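You operate a simulated robot arm through the tools that you are given. There is no shell and no other tool.

You are at the controls of a simulated robot arm. One attempt, no reset.

JOB
Test the tube named on the checking card and sort it.
Fine: switch the lamp box on, stand the tube in it, press test; the display names the hole; switch off again.

It is judged by the outcome, as a careful person would: the job done as asked, and still so three seconds after it is handed in. It fails if anything else is knocked over, pushed out of place, dropped, spilled or broken.

ROBOT AND FRAMES
A 7-joint arm with a fingered hand, fixed in place. Base frame: the origin is at the foot of the arm, x ahead of it, y to its left, z up; the work surface is at about z = 740. Units: mm, degrees, N and s.
Its first joint turns from -166.0 to 166.0 degrees. Payload 4 kg.
The TCP is the grasp point between the finger pads, 30 mm short of the fingertips. In the tool frame z runs along the fingers and y along their closing line. Largest opening 104 mm; the body of the gripper starts 35 mm behind the TCP. The gripper is a hand of 4 fingers: y runs from the thumb to the fingers, the wrist lies at [-15, -113, -190] in the tool frame, and closing takes about 1.5 s.
Orientation is that of the tool frame in the base frame, as a unit quaternion [w, x, y, z]. With the fingers straight down and the wrist toward the robot, the tool's x, y and z point along [0, 1, 0], [1, 0, 0] and [0, 0, -1] of the base frame.

CONTROLS
- The arm moves only by the tool apply_moves. Its arguments are lists of equal length, an entry for each row: "rotation": the turn, a rotation vector about the tool's x, y, z in units of 4 degrees (1.0 is 4 degrees), a list of three; "xyz": the shift along the tool's x, y, z in units of 50 mm (1.0 is 50 mm), a list of three. In form: {"rotation": [[rx, ry, rz], ...], "xyz": [[tx, ty, tz], ...]}. A call has 1 to 20 rows; each row shifts and turns the commanded pose from where the row before left it, along the tool's axes as they then stand. "claw" is the closure in counts, from 0 (fully open) to 255 (shut), set as the call begins (left out, the last holds). A call with a number of a shift or a turn outside -1 to 1 is refused whole. A row lasts 0.2 s, in which the tool goes at most 50 mm and 8.6 degrees; a call with a longer step from one row to the next is refused whole, and so is a gripper value outside its range. A pose out of reach is approached as far as the arm can. The call stops where the force on the tool passes 40 N (or 10 N more than at its start, if that is more) or the arm is blocked; 0.2 s more then pass. Each finger travels about 153 mm/s and halts on what it meets, pressing with about 27 N; the grip force reading is that of the motor and also rises with nothing between the fingers. The clock runs only during rows and for 0.2 s after the last one: add rows that do not move to give the fingers time. The reply holds the time, the measured pose of the TCP, the force on the tool along the base axes, the opening and the grip force, in the units named above and with some noise, with the torque about the TCP (base axes, N m) and any sound that the robot's microphone picked up.
- Cameras (640 x 400 px; columns grow to the right, rows downward): "scene" is fixed at [399.2, 649.9, 1527.6]; the picture's right is [-0.97, -0.26, 0.00], its down [-0.10, 0.38, -0.92] and it looks along [0.24, -0.89, -0.39] (base axes); focal length 312 px, centre (320, 200). "wrist" rides on the gripper at [61, -92, -130] in the tool frame; the picture's right is [-0.81, 0.27, -0.52], its down [-0.53, -0.71, 0.46] and it looks along [-0.24, 0.64, 0.72] (tool axes); focal length 275 px, centre (320, 200). There is no depth. A picture from a camera that has moved, and an enlarged one, comes with that camera's place and axes in the base frame and with its lens.
- get_image(camera): a new picture of that camera. It takes no simulated time.
- finger_targets(index, middle, ring, thumb_bend, thumb_turn): sets how far each is bent, from 0 (flat) to 100 (curled in); at 30 the hand is open as for a grip, at 70 the pads meet at the TCP. One left out holds its place. A second passes; each finger stops where it meets its share of the squeeze, and holds until it gets a number again. A gripper value or a shape takes the hand back. It gives what a move gives, with no picture; readings hold the bend of each and the force on the fingers (four entries, about 0 where the hand has none), thumb and palm. thumb_turn goes from beside the hand (0) to across from the fingers (100), as for a grip.
- hand_shape(shape): the hand has 4 fingers and takes this shape, open, in about a second: jaw (thumb against the fingers, like two jaws); tri (thumb and two fingers); tip (a fingertip pinch); poke (one finger out to press); point (the index stretched); flat (the hand flat); cup (the hand cupped); fist (a fist). The gripper value then closes the fingers along that shape, each until it touches; the sizes above hold for jaw. It gives what a move gives, with no picture.
- inspect(camera, box): a new picture of the part [left, top, right, bottom] of that camera's present view, enlarged. It takes no simulated time.
- hand_in(): hands the job in; it is judged then, once.

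Nothing tells you positions but the pictures and the camera data. Unless the task says otherwise, let go and move clear before handing in.

The tools are called after "Request:" by a JSON object that holds its "name" and its "arguments". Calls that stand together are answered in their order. apply_moves: Moves the arm, as the interface text tells. Its arguments: {"type":"object","properties":{"rotation":{"type":"array","items":{"type":"array","items":{"type":"number"}}},"xyz":{"type":"array","items":{"type":"array","items":{"type":"number"}}},"claw":{"type":"number"}},"required":["rotation","xyz"]} The other tools are called the same way: hand_shape (shape) gives the hand a shape; finger_targets (index, middle, ring, thumb_bend, thumb_turn) moves the fingers one by one; get_image (camera) takes a picture; inspect (camera, box) takes an enlarged picture of a part of a camera's view; hand_in () hands the job in.

At the start:

```text
t: 0.0
ee_pos: [315.5, -365.3, 1136.1]
orientation: [0.0, 0.707, 0.707, 0.0]
contact_force: [0.2, -0.1, 0.1]
moment: [0.0, -0.01, -0.04]
gripper_width: 103.5
gripper_force: 0.0
shape: jaw
bend: [30.0, 30.0, 30.0, 30.0, 98.0]
finger forces: [0.0, 0.2, 0.0, 0.0, 0.0, 0.0]
```

scene: 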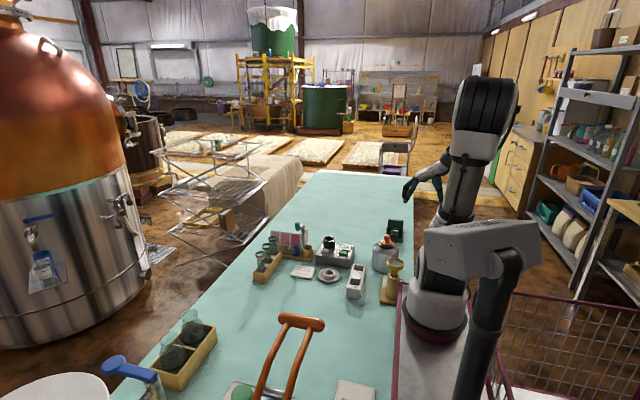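
wrist: 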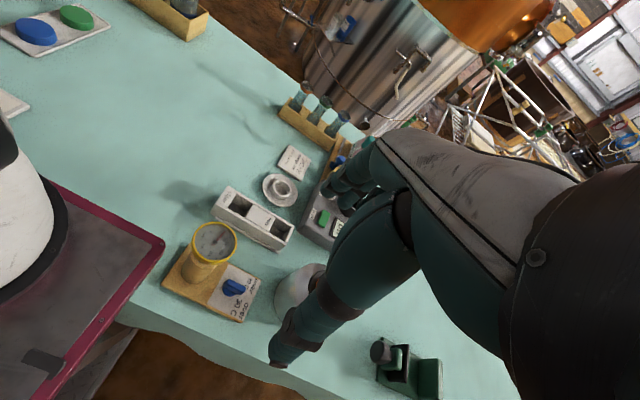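

I see a bench with a tube rack, a lamp box, a card and several other items near the arm. I'll enlarge the relevant parts first to read the card and labels.

Request:
{"name": "inspect", "arguments": {"camera": "scene", "box": [240, 210, 420, 320]}}

Request:
{"name": "inspect", "arguments": {"camera": "scene", "box": [250, 220, 310, 290]}}

Request:
{"name": "inspect", "arguments": {"camera": "scene", "box": [305, 220, 365, 290]}}

Request:
{"name": "inspect", "arguments": {"camera": "wrist", "box": [150, 60, 400, 340]}}

Request:
{"name": "inspect", "arguments": {"camera": "wrist", "box": [250, 70, 390, 230]}}

```text
3.56 times, centred on (330, 265) of scene
camera zoom: at [399.2, 649.9, 1527.6], right [-0.97, -0.26, 0.0], down [-0.1, 0.38, -0.92], along [0.24, -0.89, -0.39], focal length 1108 px, centre (284, -31)
```

zoom: 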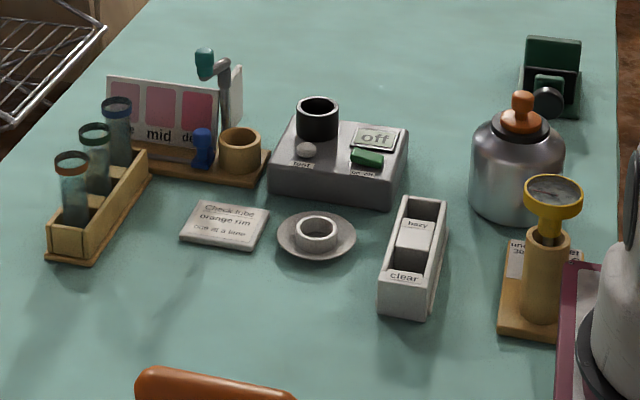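

```text
5.71 times, centred on (280, 255) of scene
camera zoom: at [399.2, 649.9, 1527.6], right [-0.97, -0.26, 0.0], down [-0.1, 0.38, -0.92], along [0.24, -0.89, -0.39], focal length 1782 px, centre (549, -114)
```

zoom: 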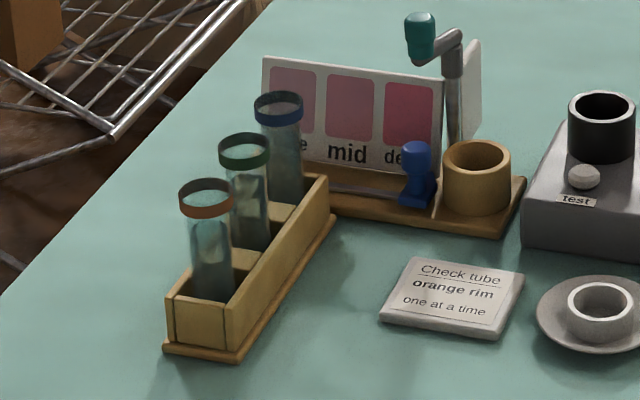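

```text
5.71 times, centred on (335, 255) of scene
camera zoom: at [399.2, 649.9, 1527.6], right [-0.97, -0.26, 0.0], down [-0.1, 0.38, -0.92], along [0.24, -0.89, -0.39], focal length 1782 px, centre (234, -114)
```

zoom: 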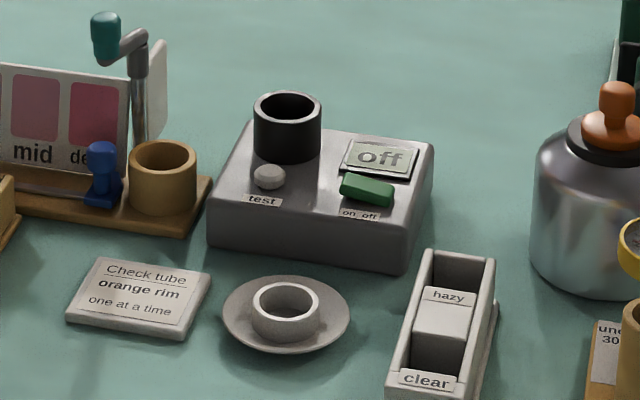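

```text
1.43 times, centred on (275, 200) of wrist
camera zoom: at [225.1, -304.7, 1265.7], right [0.27, -0.81, 0.52], down [-0.71, -0.53, -0.46], along [0.64, -0.24, -0.72], focal length 393 px, centre (384, 200)
```

zoom: 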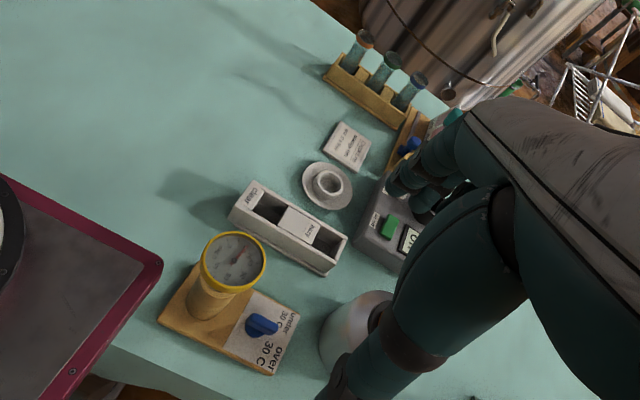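

```text
2.50 times, centred on (320, 150) of wrist
camera zoom: at [225.1, -304.7, 1265.7], right [0.27, -0.81, 0.52], down [-0.71, -0.53, -0.46], along [0.64, -0.24, -0.72], focal length 688 px, centre (320, 325)
```

zoom: 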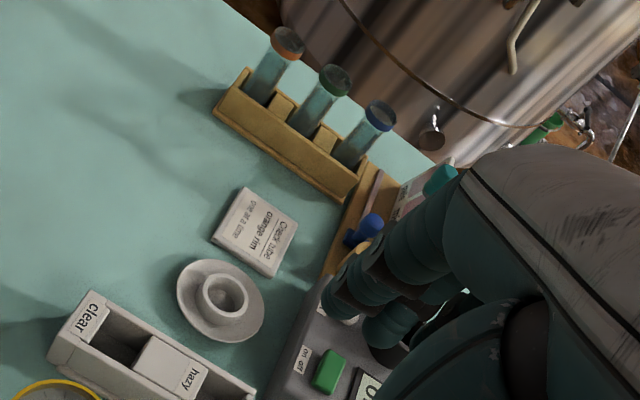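

The card says: check the tube with the orange rim. That is the tube in the rack nearest the scene camera, roughly at (895, -300). The lamp box is around (640, -510) and is off. The hazy/clear tray is around (517, -350). Next I'll look at the hand and the possible grip shapes while it's in free air.

Request:
{"name": "inspect", "arguments": {"camera": "scene", "box": [385, 150, 475, 220]}}

Request:
{"name": "hand_shape", "arguments": {"shape": "poke"}}

Request:
{"name": "inspect", "arguments": {"camera": "scene", "box": [385, 150, 475, 220]}}

Request:
{"name": "get_image", "arguments": {"camera": "wrist"}}

Request:
{"name": "hand_shape", "arguments": {"shape": "tip"}}

Request:
{"name": "inspect", "arguments": {"camera": "scene", "box": [385, 150, 475, 220]}}

Request:
{"name": "get_image", "arguments": {"camera": "wrist"}}

Request:
{"name": "hand_shape", "arguments": {"shape": "tri"}}

Request:
{"name": "inspect", "arguments": {"camera": "scene", "box": [385, 150, 475, 220]}}

Request:
{"name": "get_image", "arguments": {"camera": "wrist"}}

```text
5.71 times, centred on (430, 185) of scene
camera zoom: at [399.2, 649.9, 1527.6], right [-0.97, -0.26, 0.0], down [-0.1, 0.38, -0.92], along [0.24, -0.89, -0.39], focal length 1782 px, centre (-309, 286)
```

zoom: 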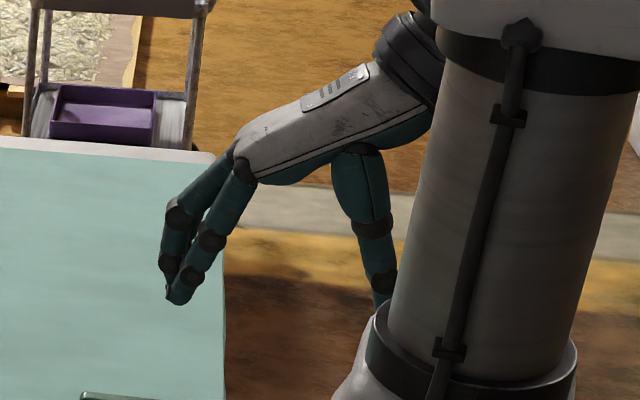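

```text
t: 0.9
ee_pos: [316.6, -365.1, 1134.5]
orientation: [0.0, 0.707, 0.708, 0.0]
contact_force: [0.4, 0.2, -0.3]
moment: [0.01, 0.01, -0.01]
gripper_width: 0.1
gripper_force: 0.1
shape: poke
bend: [70.0, 70.0, 99.0, 100.0, 100.0]
finger forces: [0.1, 0.0, 0.1, 0.1, 0.0, 0.1]
```

```text
5.71 times, centred on (430, 185) of scene
camera zoom: at [399.2, 649.9, 1527.6], right [-0.97, -0.26, 0.0], down [-0.1, 0.38, -0.92], along [0.24, -0.89, -0.39], focal length 1782 px, centre (-309, 286)
```

zoom: 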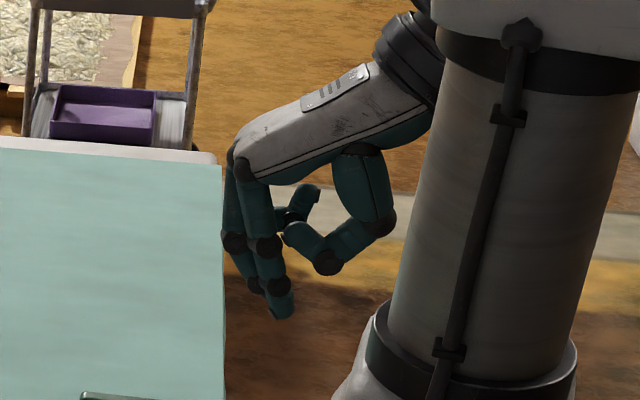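

```text
taken
camera wrist: at [225.1, -304.7, 1265.7], right [0.27, -0.81, 0.52], down [-0.71, -0.53, -0.46], along [0.64, -0.24, -0.72], focal length 275 px, centre (320, 200)
```

wrist: 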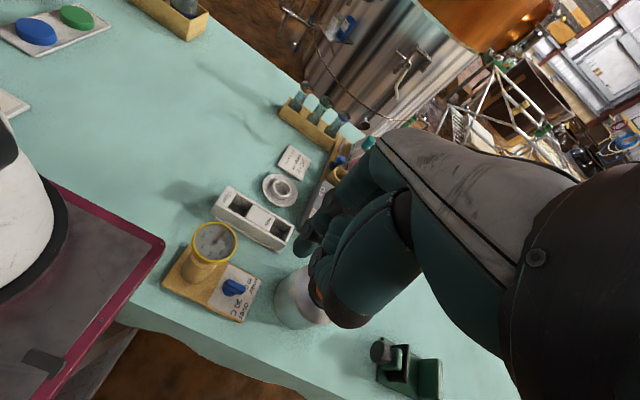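

```text
t: 1.8
ee_pos: [316.1, -364.9, 1135.0]
orientation: [0.0, 0.707, 0.707, 0.0]
contact_force: [0.4, 0.3, -0.1]
moment: [0.02, -0.01, 0.0]
gripper_width: 103.8
gripper_force: 0.0
shape: tip
bend: [30.0, 98.0, 99.0, 30.0, 98.0]
finger forces: [0.0, 0.0, 0.1, 0.0, 0.1, 0.0]
```

```text
5.71 times, centred on (430, 185) of scene
camera zoom: at [399.2, 649.9, 1527.6], right [-0.97, -0.26, 0.0], down [-0.1, 0.38, -0.92], along [0.24, -0.89, -0.39], focal length 1782 px, centre (-309, 286)
```

zoom: 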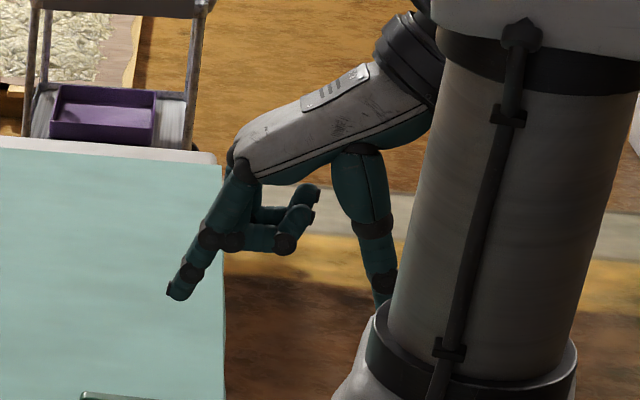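

```text
taken
camera wrist: at [225.1, -304.7, 1265.7], right [0.27, -0.81, 0.52], down [-0.71, -0.53, -0.46], along [0.64, -0.24, -0.72], focal length 275 px, centre (320, 200)
```

wrist: 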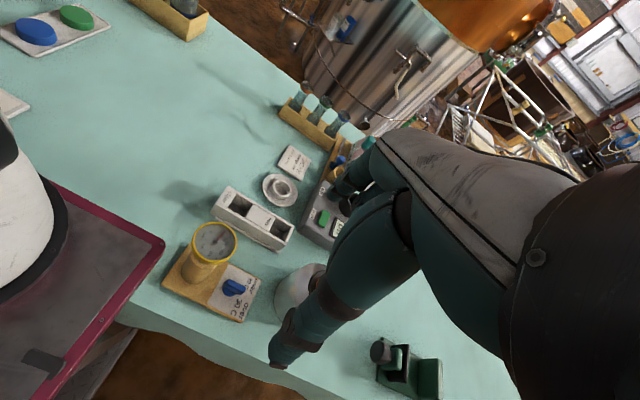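

```text
t: 2.7
ee_pos: [317.0, -365.7, 1135.4]
orientation: [-0.001, 0.707, 0.707, 0.0]
contact_force: [0.1, 0.3, 0.6]
moment: [0.02, -0.01, 0.03]
gripper_width: 104.0
gripper_force: 0.0
shape: tri
bend: [30.0, 30.0, 99.0, 30.0, 98.0]
finger forces: [0.0, 0.1, 0.0, 0.0, 0.0, 0.0]
```

```text
5.71 times, centred on (430, 185) of scene
camera zoom: at [399.2, 649.9, 1527.6], right [-0.97, -0.26, 0.0], down [-0.1, 0.38, -0.92], along [0.24, -0.89, -0.39], focal length 1782 px, centre (-309, 286)
```

zoom: 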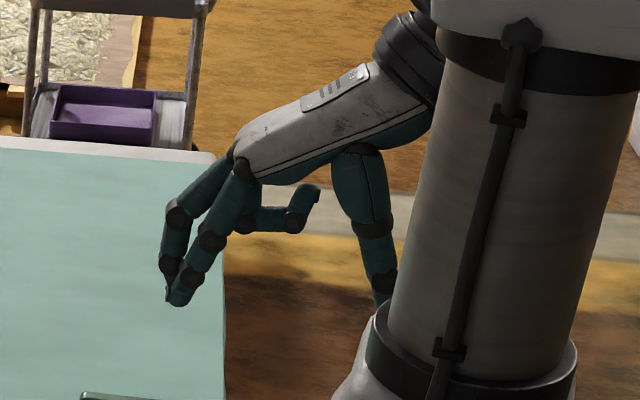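

```text
taken
camera wrist: at [225.1, -304.7, 1265.7], right [0.27, -0.81, 0.52], down [-0.71, -0.53, -0.46], along [0.64, -0.24, -0.72], focal length 275 px, centre (320, 200)
```

wrist: 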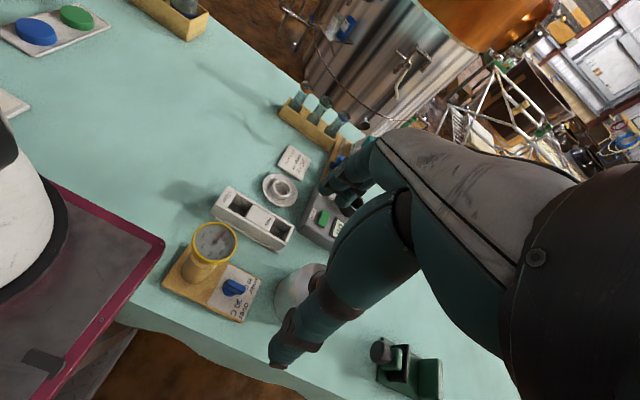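

The hand has a thumb and three fingers, with the index near tool x = 0. I'll zoom on the hand to work out where the fingers sit in the tool frame.

Request:
{"name": "inspect", "arguments": {"camera": "wrist", "box": [240, 110, 440, 380]}}

Request:
{"name": "apply_moves", "arguments": {"rotation": [[0, 0, 0], [0, 0, 0], [0, 0, 0], [0, 0, 0], [0, 0, 0]], "xyz": [[0, 0, 0], [0, 0, 0], [0, 0, 0], [0, 0, 0], [0, 0, 0]], "claw": 170}}

Request:
{"name": "inspect", "arguments": {"camera": "wrist", "box": [240, 110, 440, 380]}}

Request:
{"name": "inspect", "arguments": {"camera": "scene", "box": [385, 150, 475, 220]}}

```text
1.48 times, centred on (340, 245) of wrist
camera zoom: at [225.1, -304.7, 1265.7], right [0.27, -0.81, 0.52], down [-0.71, -0.53, -0.46], along [0.64, -0.24, -0.72], focal length 408 px, centre (290, 133)
```

zoom: 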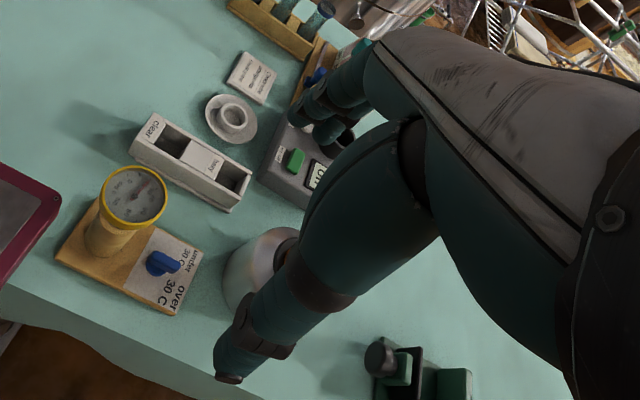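

```text
t: 3.9
ee_pos: [317.8, -365.0, 1135.0]
orientation: [0.0, 0.707, 0.707, 0.0]
contact_force: [-0.3, 0.2, -0.4]
moment: [-0.04, -0.01, -0.02]
gripper_width: 35.0
gripper_force: 0.0
shape: tri
bend: [74.0, 52.0, 99.0, 73.0, 100.0]
finger forces: [0.0, 0.0, 0.0, 0.0, 0.0, 0.0]
```

```text
1.48 times, centred on (340, 245) of wrist
camera zoom: at [225.1, -304.7, 1265.7], right [0.27, -0.81, 0.52], down [-0.71, -0.53, -0.46], along [0.64, -0.24, -0.72], focal length 408 px, centre (290, 133)
```

zoom: 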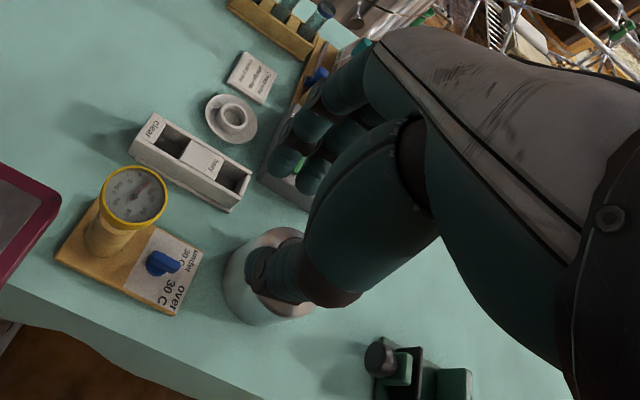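

```text
5.71 times, centred on (430, 185) of scene
camera zoom: at [399.2, 649.9, 1527.6], right [-0.97, -0.26, 0.0], down [-0.1, 0.38, -0.92], along [0.24, -0.89, -0.39], focal length 1782 px, centre (-309, 286)
```

zoom: 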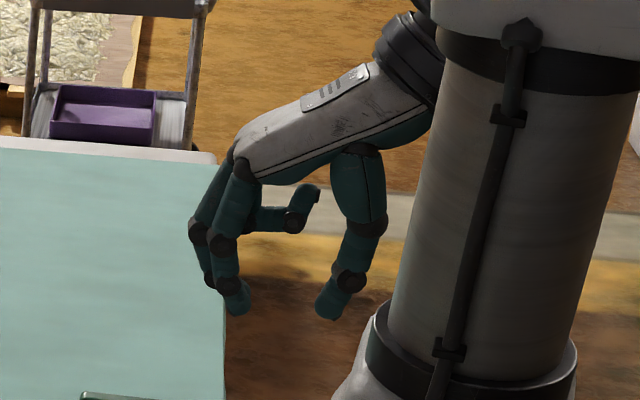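

Index tip and thumb tip oppose each other close to tool x = 0, with the middle finger about 18 mm to the −x side. Next I'll move to look at the lamp box closely with the wrist camera.

Request:
{"name": "apply_moves", "arguments": {"rotation": [[0, 0, 0], [0, 0, 0], [0, 0, 0], [0, 0, 0], [0, 0, 0], [0, 0, 0], [0, 0, 0], [0, 0, 0], [0, 0, 0]], "xyz": [[-0.488, 0.608, 0.3375], [-0.488, 0.608, 0.3375], [-0.488, 0.608, 0.3375], [-0.488, 0.608, 0.3375], [-0.488, 0.608, 0.3375], [-0.488, 0.608, 0.3375], [-0.488, 0.608, 0.3375], [-0.488, 0.608, 0.3375], [0, 0, 0]]}}

Request:
{"name": "get_image", "arguments": {"camera": "wrist"}}

Request:
{"name": "inspect", "arguments": {"camera": "wrist", "box": [100, 120, 340, 320]}}

Request:
{"name": "get_image", "arguments": {"camera": "scene"}}

```text
t: 5.9
ee_pos: [559.3, -561.8, 999.5]
orientation: [0.0, 0.707, 0.707, 0.0]
contact_force: [0.0, -0.2, -0.2]
moment: [0.02, 0.02, 0.0]
gripper_width: 34.7
gripper_force: 0.1
shape: tri
bend: [74.0, 52.0, 99.0, 73.0, 100.0]
finger forces: [0.1, 0.1, 0.0, 0.0, 0.0, 0.1]
```

```text
taken
camera wrist: at [468.4, -500.9, 1129.5], right [0.27, -0.81, 0.52], down [-0.71, -0.53, -0.46], along [0.64, -0.24, -0.72], focal length 275 px, centre (320, 200)
```

wrist: 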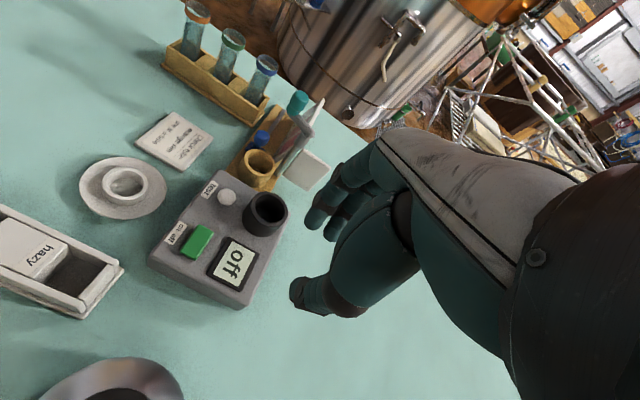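

```text
2.00 times, centred on (220, 220) of wrist
camera zoom: at [468.4, -500.9, 1129.5], right [0.27, -0.81, 0.52], down [-0.71, -0.53, -0.46], along [0.64, -0.24, -0.72], focal length 551 px, centre (520, 160)
```

zoom: 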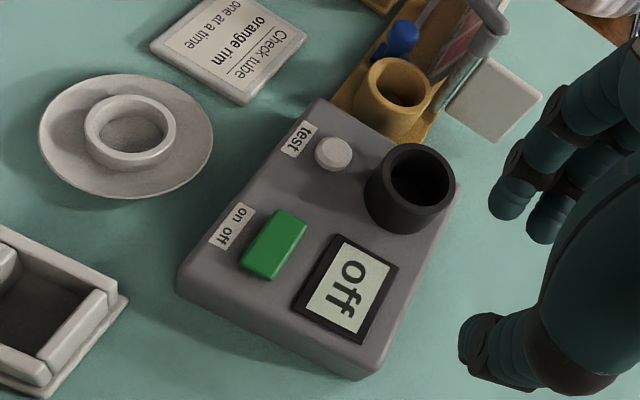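

```text
taken
```

scene: 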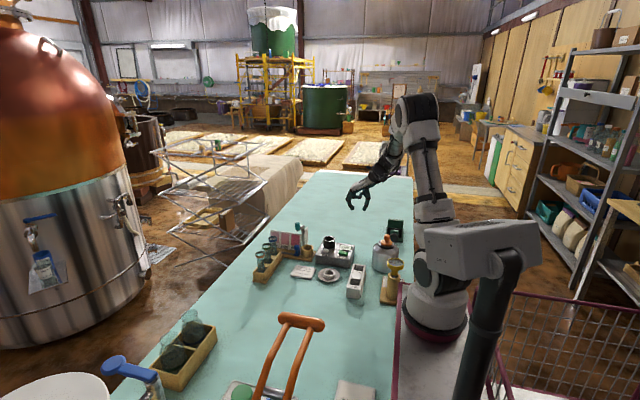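

Triangulated so far: rocker ≈ (602, −488, 792) with the "on" end toward +x, test button ≈ (677, −485, 794), well rim ≈ (676, −539, 822), orange tube rim ≈ (893, −298, 862). Next I'll yaw the hand 90° so the wrist is on the +y side.

Request:
{"name": "apply_moves", "arguments": {"rotation": [[0, 0, 1], [0, 0, 1], [0, 0, 1], [0, 0, 1], [0, 0, 1], [0, 0, 1], [0, 0, 1], [0, 0, 1], [0, 0, 1], [0, 0, 1], [0, 0, 1], [0, 0, 1], [0, 0, 1], [0, 0, 1], [0, 0, 1], [0, 0, 1], [0, 0, 1], [0, 0, 1], [0, 0, 1], [0, 0, 1]], "xyz": [[0, 0, 0], [0, 0, 0], [0, 0, 0], [0, 0, 0], [0, 0, 0], [0, 0, 0], [0, 0, 0], [0, 0, 0], [0, 0, 0], [0, 0, 0], [0, 0, 0], [0, 0, 0], [0, 0, 0], [0, 0, 0], [0, 0, 0], [0, 0, 0], [0, 0, 0], [0, 0, 0], [0, 0, 0], [0, 0, 0]]}}

Request:
{"name": "apply_moves", "arguments": {"rotation": [[0, 0, 1], [0, 0, 1], [0, 0, 0.5], [0, 0, 0]], "xyz": [[0, 0, 0], [0, 0, 0], [0, 0, 0], [0, 0, 0]]}}

Request:
{"name": "finger_targets", "arguments": {"index": 70, "middle": 100, "ring": 100, "thumb_bend": 30, "thumb_turn": 0}}

Request:
{"name": "get_image", "arguments": {"camera": "wrist"}}

Request:
{"name": "get_image", "arguments": {"camera": "scene"}}

Request:
{"name": "inspect", "arguments": {"camera": "scene", "box": [310, 150, 430, 240]}}

```text
t: 10.1
ee_pos: [558.5, -560.8, 999.9]
orientation: [0.0, 0.996, 0.087, 0.0]
contact_force: [-0.3, 0.5, -0.5]
moment: [0.04, 0.0, 0.03]
gripper_width: 34.7
gripper_force: 0.1
shape: tri
bend: [74.0, 52.0, 99.0, 73.0, 100.0]
finger forces: [0.1, 0.0, 0.1, 0.1, 0.0, 0.0]
```

```text
t: 11.1
ee_pos: [558.3, -560.8, 1000.4]
orientation: [0.0, 1.0, 0.0, 0.0]
contact_force: [0.3, 0.1, -0.6]
moment: [0.01, -0.03, -0.04]
gripper_width: 35.0
gripper_force: 0.1
shape: tri
bend: [74.0, 52.0, 99.0, 73.0, 100.0]
finger forces: [0.1, 0.0, 0.1, 0.0, 0.1, 0.0]
```

```text
t: 12.1
ee_pos: [559.7, -559.8, 999.5]
orientation: [0.0, 1.0, 0.001, 0.001]
contact_force: [0.6, -0.4, 0.2]
moment: [-0.01, 0.0, -0.01]
gripper_width: 121.7
gripper_force: 0.0
shape: fingers
bend: [70.0, 100.0, 100.0, 30.0, 0.0]
finger forces: [0.0, 0.0, 0.0, 0.0, 0.0, 0.1]
```

```text
taken
camera wrist: at [621.4, -469.5, 1130.6], right [-0.81, -0.27, 0.52], down [-0.53, 0.71, -0.46], along [-0.24, -0.64, -0.72], focal length 275 px, centre (320, 200)
```

wrist: 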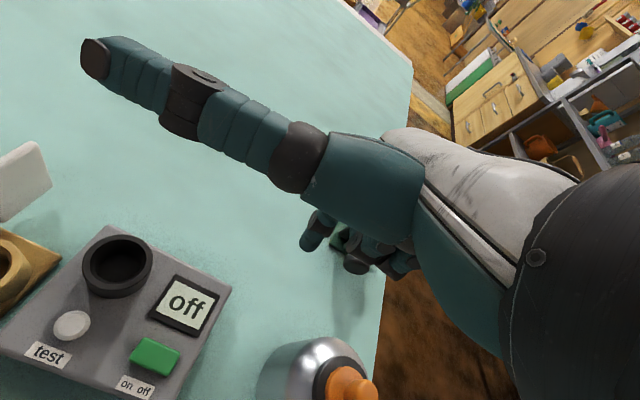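

```text
taken
```

scene: 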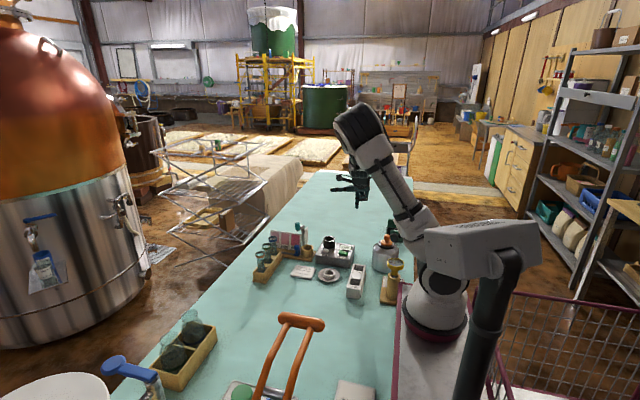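

```text
4.44 times, centred on (370, 195) of scene
camera zoom: at [399.2, 649.9, 1527.6], right [-0.97, -0.26, 0.0], down [-0.1, 0.38, -0.92], along [0.24, -0.89, -0.39], focal length 1386 px, centre (98, 222)
```

zoom: 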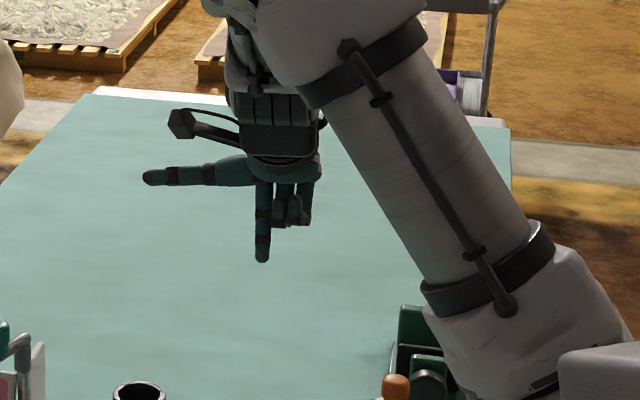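

The index is extended straight down and the other fingers are out of the way. I'll move the fingertip to about 35 mm above the rocker's "on" half and check the alignment.

Request:
{"name": "apply_moves", "arguments": {"rotation": [[0, 0, 0], [0, 0, 0], [0, 0, 0], [0, 0, 0], [0, 0, 0]], "xyz": [[0.292, -0.364, 0.7], [0.292, -0.364, 0.7], [0.292, -0.364, 0.7], [0.292, -0.364, 0.7], [0, 0, 0]]}}

Request:
{"name": "get_image", "arguments": {"camera": "wrist"}}

Request:
{"name": "inspect", "arguments": {"camera": "scene", "box": [290, 200, 390, 275]}}

```text
t: 13.3
ee_pos: [617.8, -486.7, 859.4]
orientation: [0.0, 1.0, -0.001, 0.0]
contact_force: [-0.2, -0.2, 0.9]
moment: [-0.02, 0.01, 0.02]
gripper_width: 121.8
gripper_force: 0.1
shape: fingers
bend: [70.0, 100.0, 100.0, 30.0, 0.0]
finger forces: [0.1, 0.0, 0.0, 0.0, 0.0, 0.0]
```

```text
taken
camera wrist: at [679.6, -396.8, 990.7], right [-0.81, -0.27, 0.52], down [-0.53, 0.71, -0.46], along [-0.24, -0.64, -0.72], focal length 275 px, centre (320, 200)
```

wrist: 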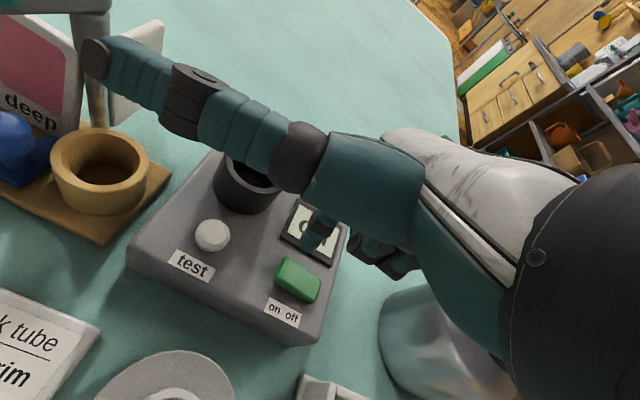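

```text
5.33 times, centred on (340, 238) of scene
camera zoom: at [399.2, 649.9, 1527.6], right [-0.97, -0.26, 0.0], down [-0.1, 0.38, -0.92], along [0.24, -0.89, -0.39], focal length 1663 px, centre (213, 0)
```

zoom: 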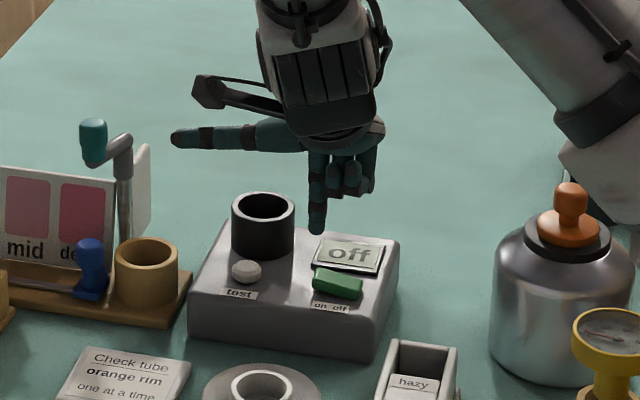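

The tip is lined up with the rocker in y; in x it sits right at the "on" end, so I'll shift 7 mm toward −x and lower to just above it.

Request:
{"name": "apply_moves", "arguments": {"rotation": [[0, 0, 0], [0, 0, 0], [0, 0, 0], [0, 0, 0], [0, 0, 0], [0, 0, 0]], "xyz": [[-0.14, 0, 0], [0, 0, 0.15], [0, 0, 0.15], [0, 0, 0.15], [0, 0, 0.08], [0, 0, 0]]}}

Request:
{"name": "inspect", "arguments": {"camera": "scene", "box": [310, 210, 380, 260]}}

Request:
{"name": "get_image", "arguments": {"camera": "wrist"}}

```text
t: 14.7
ee_pos: [610.9, -487.6, 834.0]
orientation: [0.0, 1.0, 0.0, 0.0]
contact_force: [-0.1, 0.0, -0.1]
moment: [0.0, 0.0, -0.01]
gripper_width: 121.9
gripper_force: 0.0
shape: fingers
bend: [70.0, 100.0, 100.0, 30.0, 0.0]
finger forces: [0.0, 0.1, 0.1, 0.1, 0.0, 0.1]
```

```text
8.00 times, centred on (345, 235) of scene
camera zoom: at [399.2, 649.9, 1527.6], right [-0.97, -0.26, 0.0], down [-0.1, 0.38, -0.92], along [0.24, -0.89, -0.39], focal length 2494 px, centre (120, -80)
```

zoom: 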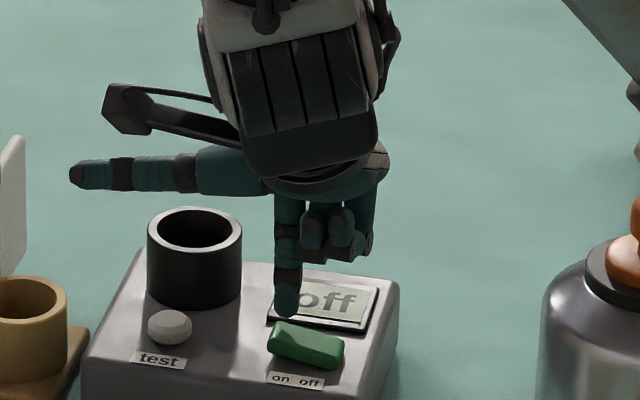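

```text
taken
camera wrist: at [672.5, -396.7, 964.1], right [-0.81, -0.27, 0.52], down [-0.53, 0.71, -0.46], along [-0.24, -0.64, -0.72], focal length 275 px, centre (320, 200)
```

wrist: 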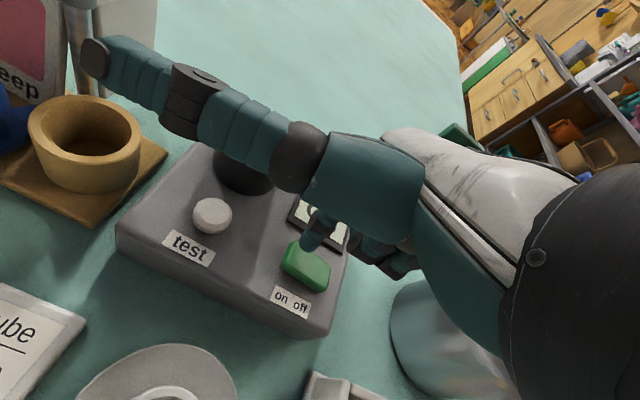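

The fingertip is about 10 mm above the "on" half, slightly to its back edge. I'll shift 3 mm toward +y and press down gently in small steps.

Request:
{"name": "apply_moves", "arguments": {"rotation": [[0, 0, 0], [0, 0, 0], [0, 0, 0], [0, 0, 0], [0, 0, 0], [0, 0, 0], [0, 0, 0]], "xyz": [[0, -0.06, 0], [0, 0, 0.05], [0, 0, 0.05], [0, 0, 0.04], [0, 0, 0.04], [0, 0, 0.04], [0, 0, 0]]}}

Request:
{"name": "inspect", "arguments": {"camera": "scene", "box": [310, 210, 380, 260]}}

```text
t: 16.3
ee_pos: [611.2, -486.8, 824.7]
orientation: [0.001, 1.0, -0.001, 0.002]
contact_force: [0.8, -6.6, 25.7]
moment: [-0.35, -0.05, 0.03]
gripper_width: 121.2
gripper_force: 13.2
shape: fingers
bend: [71.0, 100.0, 100.0, 30.0, 0.0]
finger forces: [25.5, 0.1, 0.0, 0.0, 0.0, 0.0]
```

```text
8.00 times, centred on (345, 235) of scene
camera zoom: at [399.2, 649.9, 1527.6], right [-0.97, -0.26, 0.0], down [-0.1, 0.38, -0.92], along [0.24, -0.89, -0.39], focal length 2494 px, centre (120, -80)
```

zoom: 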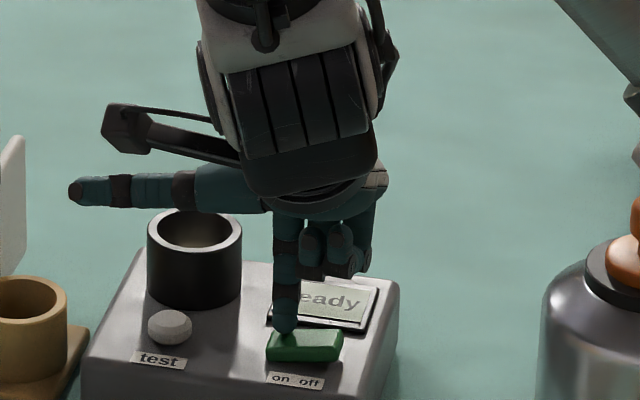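

The display now reads "ready", so the lamp box is on. I'll lift clear and look down into the well and around the workspace.

Request:
{"name": "apply_moves", "arguments": {"rotation": [[0, 0, 0], [0, 0, 0], [0, 0, 0], [0, 0, 0], [0, 0, 0]], "xyz": [[0, 0, -0.5], [0, 0, -0.8], [0, 0, -0.8], [0, 0, -0.8], [0, 0, 0]]}}

Request:
{"name": "get_image", "arguments": {"camera": "wrist"}}

Request:
{"name": "inspect", "arguments": {"camera": "scene", "box": [290, 220, 400, 300]}}

Request:
{"name": "inspect", "arguments": {"camera": "scene", "box": [90, 290, 410, 400]}}

Request:
{"name": "inspect", "arguments": {"camera": "scene", "box": [245, 225, 315, 290]}}

```text
t: 17.5
ee_pos: [611.5, -482.9, 968.3]
orientation: [0.0, 1.0, 0.0, 0.0]
contact_force: [-0.1, -0.6, 0.2]
moment: [-0.03, -0.03, 0.01]
gripper_width: 121.7
gripper_force: 0.0
shape: fingers
bend: [70.0, 100.0, 100.0, 30.0, 0.0]
finger forces: [0.0, 0.0, 0.1, 0.0, 0.0, 0.0]
```

```text
taken
camera wrist: at [672.7, -392.4, 1098.3], right [-0.81, -0.27, 0.52], down [-0.53, 0.71, -0.46], along [-0.24, -0.64, -0.72], focal length 275 px, centre (320, 200)
```

wrist: 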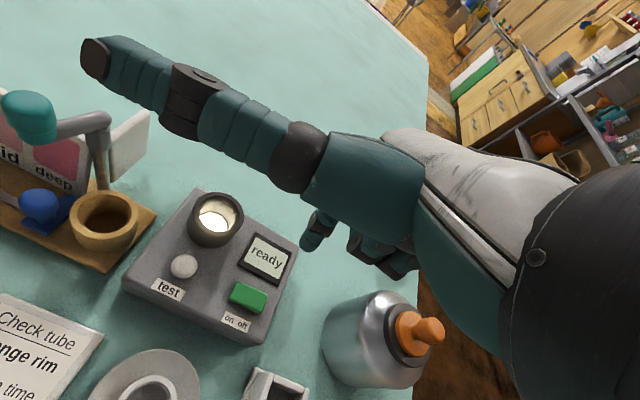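

```text
5.00 times, centred on (345, 260) of scene
camera zoom: at [399.2, 649.9, 1527.6], right [-0.97, -0.26, 0.0], down [-0.1, 0.38, -0.92], along [0.24, -0.89, -0.39], focal length 1559 px, centre (195, -100)
```

zoom: 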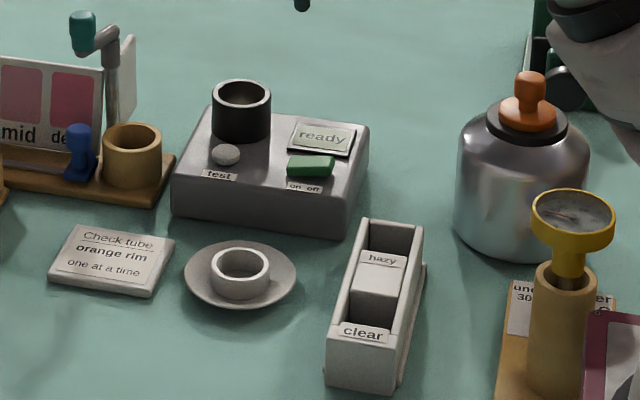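

```text
2.00 times, centred on (250, 345) of scene
camera zoom: at [399.2, 649.9, 1527.6], right [-0.97, -0.26, 0.0], down [-0.1, 0.38, -0.92], along [0.24, -0.89, -0.39], focal length 624 px, centre (460, -90)
```

zoom: 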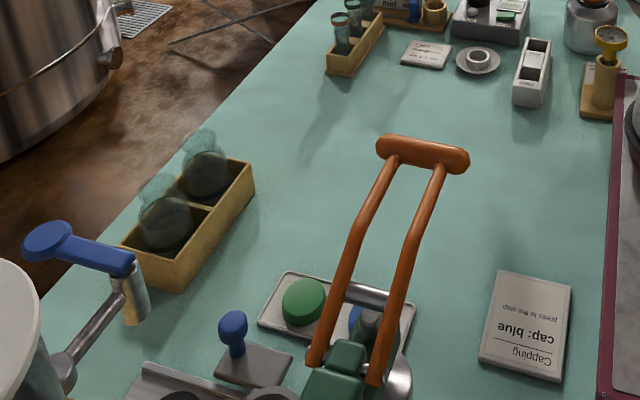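

```text
6.15 times, centred on (280, 258) of scene
camera zoom: at [399.2, 649.9, 1527.6], right [-0.97, -0.26, 0.0], down [-0.1, 0.38, -0.92], along [0.24, -0.89, -0.39], focal length 1919 px, centre (566, -154)
```

zoom: 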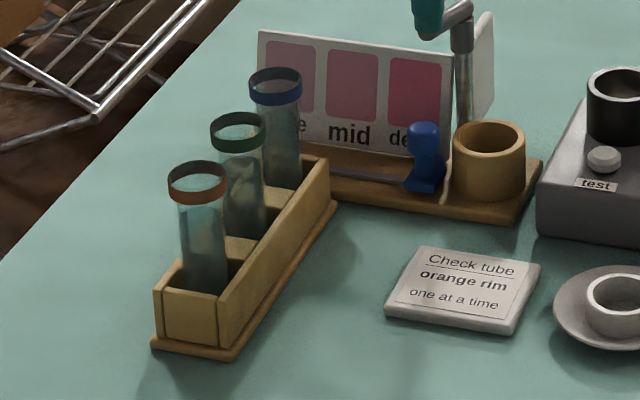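

The lamp is lit; I can see its bright floor in the well. I'll zoom in on the well, the tray, and the rack to estimate depths.

Request:
{"name": "inspect", "arguments": {"camera": "wrist", "box": [170, 175, 270, 265]}}

Request:
{"name": "inspect", "arguments": {"camera": "scene", "box": [325, 225, 365, 255]}}

```text
4.44 times, centred on (220, 220) of wrist
camera zoom: at [672.7, -392.4, 1098.3], right [-0.81, -0.27, 0.52], down [-0.53, 0.71, -0.46], along [-0.24, -0.64, -0.72], focal length 1224 px, centre (764, 111)
```

zoom: 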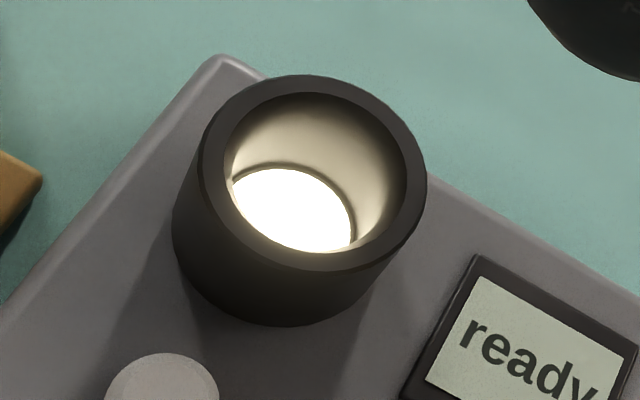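

```text
13.33 times, centred on (345, 240) of scene
camera zoom: at [399.2, 649.9, 1527.6], right [-0.97, -0.26, 0.0], down [-0.1, 0.38, -0.92], along [0.24, -0.89, -0.39], focal length 4157 px, centre (-13, -333)
```

zoom: 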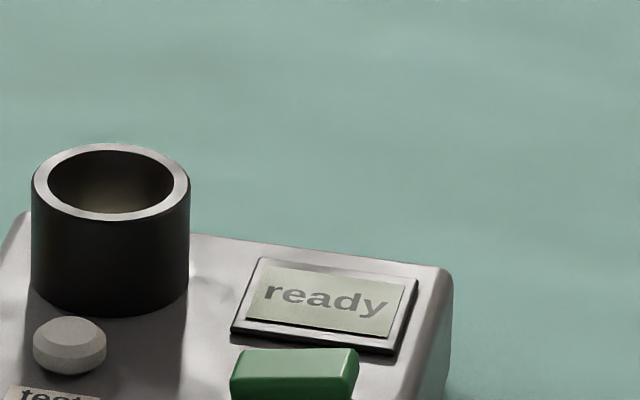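

The well floor is about 40 mm below its rim (z ≈ 780), so the tube will stand well proud there. Next I'll open the hand, move over toward the rack, and yaw back so the fingers close along x, away from the neighbouring tubes.

Request:
{"name": "hand_shape", "arguments": {"shape": "jaw"}}

Request:
{"name": "apply_moves", "arguments": {"rotation": [[0, 0, 0], [0, 0, 0], [0, 0, 0], [0, 0, 0], [0, 0, 0], [0, 0, 0], [0, 0, 0]], "xyz": [[0.763, -0.51, -0.107], [0.763, -0.51, -0.107], [0.763, -0.51, -0.107], [0.763, -0.51, -0.107], [0.763, -0.51, -0.107], [0.763, -0.51, -0.107], [0, 0, 0]]}}

Request:
{"name": "apply_moves", "arguments": {"rotation": [[0, 0, -1], [0, 0, -1], [0, 0, -1], [0, 0, -1], [0, 0, -1], [0, 0, -1], [0, 0, -1], [0, 0, -1], [0, 0, -1], [0, 0, -1], [0, 0, -1], [0, 0, -1], [0, 0, -1], [0, 0, -1], [0, 0, -1], [0, 0, -1], [0, 0, -1], [0, 0, -1], [0, 0, -1], [0, 0, -1]], "xyz": [[0, 0, 0], [0, 0, 0], [0, 0, 0], [0, 0, 0], [0, 0, 0], [0, 0, 0], [0, 0, 0], [0, 0, 0], [0, 0, 0], [0, 0, 0], [0, 0, 0], [0, 0, 0], [0, 0, 0], [0, 0, 0], [0, 0, 0], [0, 0, 0], [0, 0, 0], [0, 0, 0], [0, 0, 0], [0, 0, 0]]}}

Request:
{"name": "apply_moves", "arguments": {"rotation": [[0, 0, -1], [0, 0, -1], [0, 0, -0.5], [0, 0, 0]], "xyz": [[0, 0, 0], [0, 0, 0], [0, 0, 0], [0, 0, 0]]}}

Request:
{"name": "get_image", "arguments": {"camera": "wrist"}}

Request:
{"name": "inspect", "arguments": {"camera": "scene", "box": [250, 190, 350, 280]}}

```text
t: 18.4
ee_pos: [611.6, -484.6, 967.5]
orientation: [0.001, 1.0, 0.0, 0.0]
contact_force: [0.0, 1.0, -0.4]
moment: [0.0, -0.01, 0.04]
gripper_width: 103.5
gripper_force: 0.0
shape: jaw
bend: [30.0, 30.0, 30.0, 30.0, 97.0]
finger forces: [0.0, 0.1, 0.0, 0.1, 0.0, 0.0]
```

```text
t: 20.0
ee_pos: [841.0, -330.6, 1000.8]
orientation: [0.0, 1.0, 0.0, 0.0]
contact_force: [-0.9, 0.1, -0.6]
moment: [-0.01, 0.0, 0.02]
gripper_width: 103.5
gripper_force: 0.0
shape: jaw
bend: [30.0, 30.0, 30.0, 30.0, 97.0]
finger forces: [0.0, 0.0, 0.0, 0.1, 0.0, 0.0]
```

```text
t: 24.2
ee_pos: [839.7, -331.3, 999.1]
orientation: [0.0, 0.765, 0.644, 0.001]
contact_force: [-0.7, 0.8, 0.4]
moment: [0.0, 0.04, 0.0]
gripper_width: 103.8
gripper_force: 0.0
shape: jaw
bend: [30.0, 30.0, 30.0, 30.0, 97.0]
finger forces: [0.0, 0.1, 0.0, 0.0, 0.0, 0.1]
```

```text
t: 25.2
ee_pos: [839.8, -331.6, 999.3]
orientation: [0.0, 0.707, 0.708, 0.0]
contact_force: [-0.3, 0.4, 0.1]
moment: [-0.01, -0.05, 0.0]
gripper_width: 103.6
gripper_force: 0.1
shape: jaw
bend: [30.0, 30.0, 30.0, 30.0, 97.0]
finger forces: [0.1, 0.0, 0.0, 0.0, 0.0, 0.0]
```

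```text
taken
camera wrist: at [748.2, -271.4, 1129.4], right [0.28, -0.81, 0.52], down [-0.71, -0.53, -0.46], along [0.64, -0.24, -0.72], focal length 275 px, centre (320, 200)
```

wrist: 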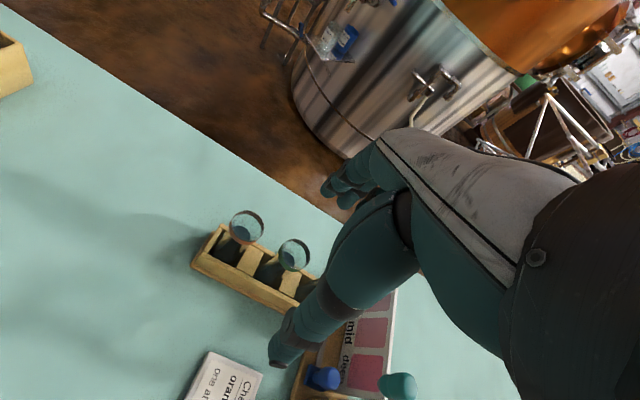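

```text
4.44 times, centred on (300, 235) of scene
camera zoom: at [399.2, 649.9, 1527.6], right [-0.97, -0.26, 0.0], down [-0.1, 0.38, -0.92], along [0.24, -0.89, -0.39], focal length 1386 px, centre (409, 44)
```

zoom: 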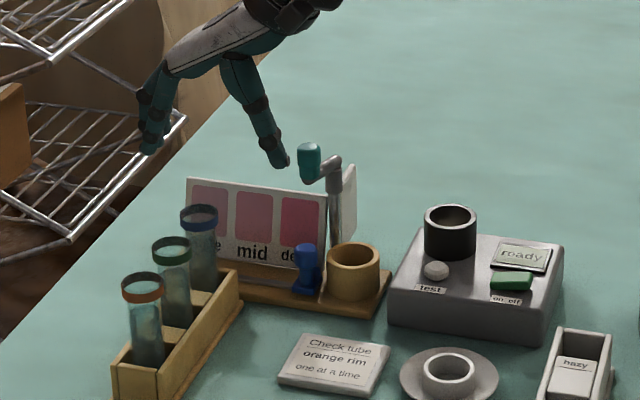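

Both cameras agree: orange rim at (895, −292, 862), the green tube 61 mm further along. I'll hover above with the TCP offset 8 mm so the tube sits between index and middle, then check.

Request:
{"name": "apply_moves", "arguments": {"rotation": [[0, 0, 0], [0, 0, 0], [0, 0, 0], [0, 0, 0], [0, 0, 0]], "xyz": [[0.314, 0.368, 0.394], [0.314, 0.368, 0.394], [0.314, 0.368, 0.394], [0, 0, 0.5], [0, 0, 0]]}}

Request:
{"name": "get_image", "arguments": {"camera": "wrist"}}

Request:
{"name": "inspect", "arguments": {"camera": "scene", "box": [230, 200, 330, 275]}}

```text
t: 26.4
ee_pos: [894.6, -284.6, 915.3]
orientation: [0.0, 0.707, 0.707, 0.0]
contact_force: [0.6, 0.1, 0.0]
moment: [0.01, 0.0, 0.01]
gripper_width: 103.6
gripper_force: 0.1
shape: jaw
bend: [30.0, 30.0, 30.0, 30.0, 97.0]
finger forces: [0.1, 0.0, 0.0, 0.0, 0.0, 0.0]
```

```text
taken
camera wrist: at [804.1, -224.0, 1045.4], right [0.27, -0.81, 0.52], down [-0.71, -0.53, -0.46], along [0.64, -0.24, -0.72], focal length 275 px, centre (320, 200)
```

wrist: 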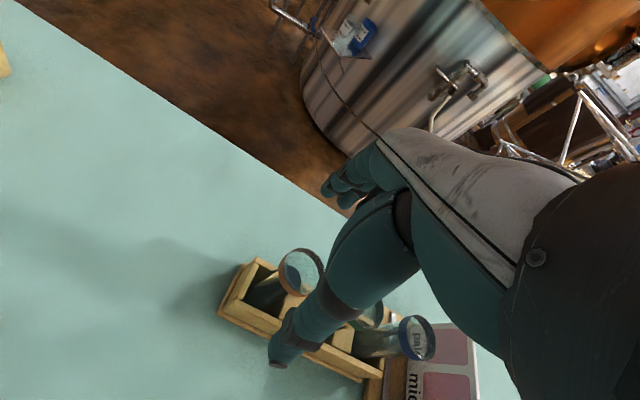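

```text
5.33 times, centred on (280, 238) of scene
camera zoom: at [399.2, 649.9, 1527.6], right [-0.97, -0.26, 0.0], down [-0.1, 0.38, -0.92], along [0.24, -0.89, -0.39], focal length 1663 px, centre (533, 0)
```

zoom: 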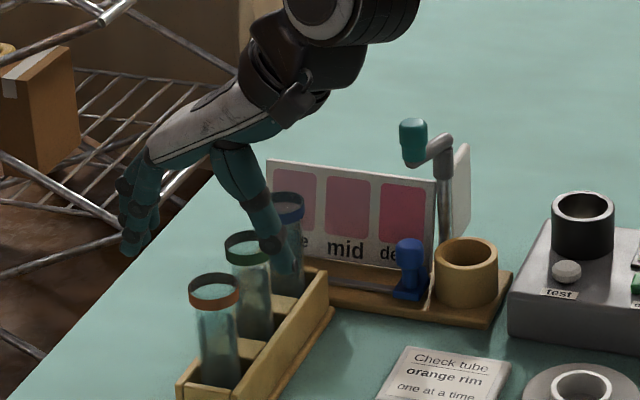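

The alignment looks right: the rim measures (895, −291). I'll descend around the tube.

Request:
{"name": "apply_moves", "arguments": {"rotation": [[0, 0, 0], [0, 0, 0], [0, 0, 0], [0, 0, 0], [0, 0, 0], [0, 0, 0]], "xyz": [[0, 0, 0.3], [0, 0, 0.3], [0, 0, 0.3], [0, 0, 0.3], [0, 0, 0.15], [0, 0, 0]]}}

Request:
{"name": "inspect", "arguments": {"camera": "scene", "box": [230, 200, 330, 275]}}

Request:
{"name": "inspect", "arguments": {"camera": "wrist", "box": [220, 200, 460, 400]}}

```text
t: 27.8
ee_pos: [894.6, -285.8, 846.8]
orientation: [0.0, 0.707, 0.707, 0.0]
contact_force: [0.1, 0.2, -0.2]
moment: [0.0, 0.01, -0.03]
gripper_width: 103.6
gripper_force: 0.1
shape: jaw
bend: [30.0, 30.0, 30.0, 30.0, 97.0]
finger forces: [0.1, 0.0, 0.1, 0.1, 0.0, 0.0]
```

```text
5.33 times, centred on (280, 238) of scene
camera zoom: at [399.2, 649.9, 1527.6], right [-0.97, -0.26, 0.0], down [-0.1, 0.38, -0.92], along [0.24, -0.89, -0.39], focal length 1663 px, centre (533, 0)
```

zoom: 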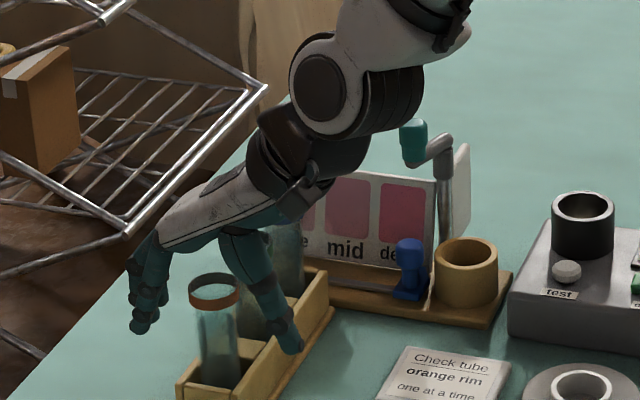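

```text
2.00 times, centred on (340, 300) of wrist
camera zoom: at [803.6, -224.4, 977.8], right [0.27, -0.81, 0.52], down [-0.71, -0.53, -0.46], along [0.64, -0.24, -0.72], focal length 551 px, centre (280, 0)
```

zoom: 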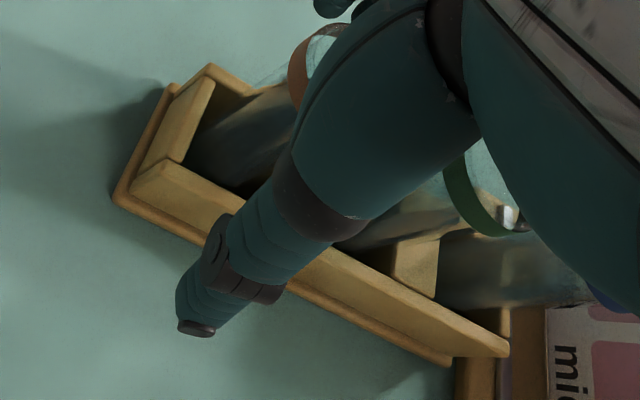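

Fingers straddle the tube without contact. I'll close index, middle and thumb on it, leaving the ring finger open and clear of the green tube.

Request:
{"name": "finger_targets", "arguments": {"index": 75, "middle": 75, "thumb_bend": 75}}

Request:
{"name": "inspect", "arguments": {"camera": "scene", "box": [230, 200, 330, 275]}}

Request:
{"name": "inspect", "arguments": {"camera": "wrist", "box": [220, 200, 460, 400]}}

```text
t: 28.8
ee_pos: [896.7, -284.8, 848.4]
orientation: [0.0, 0.707, 0.707, 0.001]
contact_force: [10.8, -0.7, 0.7]
moment: [-0.01, -0.26, 0.07]
gripper_width: 0.1
gripper_force: 5.3
shape: fingers
bend: [74.0, 63.0, 30.0, 72.0, 96.0]
finger forces: [0.0, 10.6, 0.1, 0.0, 0.5, 0.0]
```

```text
5.33 times, centred on (280, 238) of scene
camera zoom: at [399.2, 649.9, 1527.6], right [-0.97, -0.26, 0.0], down [-0.1, 0.38, -0.92], along [0.24, -0.89, -0.39], focal length 1663 px, centre (533, 0)
```

zoom: 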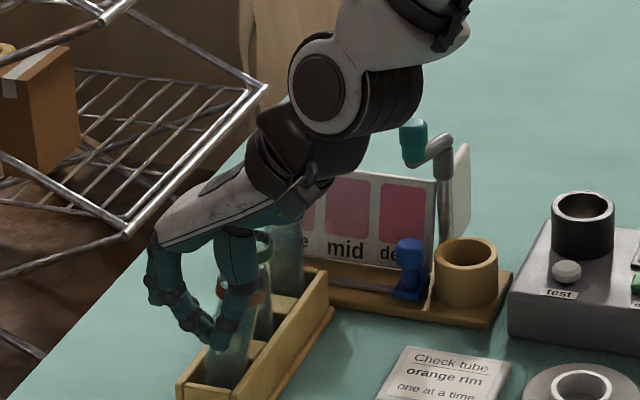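

```text
2.00 times, centred on (340, 300) of wrist
camera zoom: at [804.2, -224.3, 978.0], right [0.27, -0.81, 0.52], down [-0.71, -0.53, -0.46], along [0.65, -0.24, -0.72], focal length 551 px, centre (280, 0)
```

zoom: 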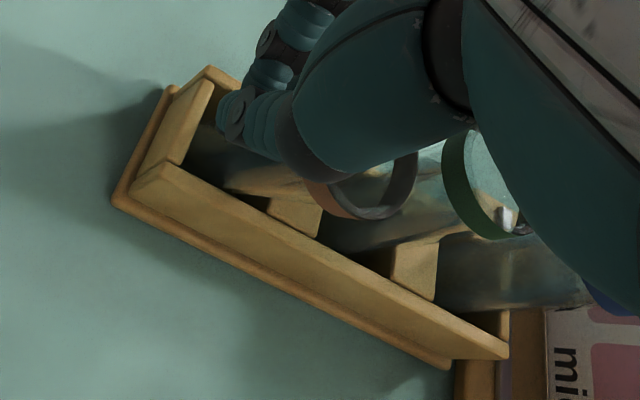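

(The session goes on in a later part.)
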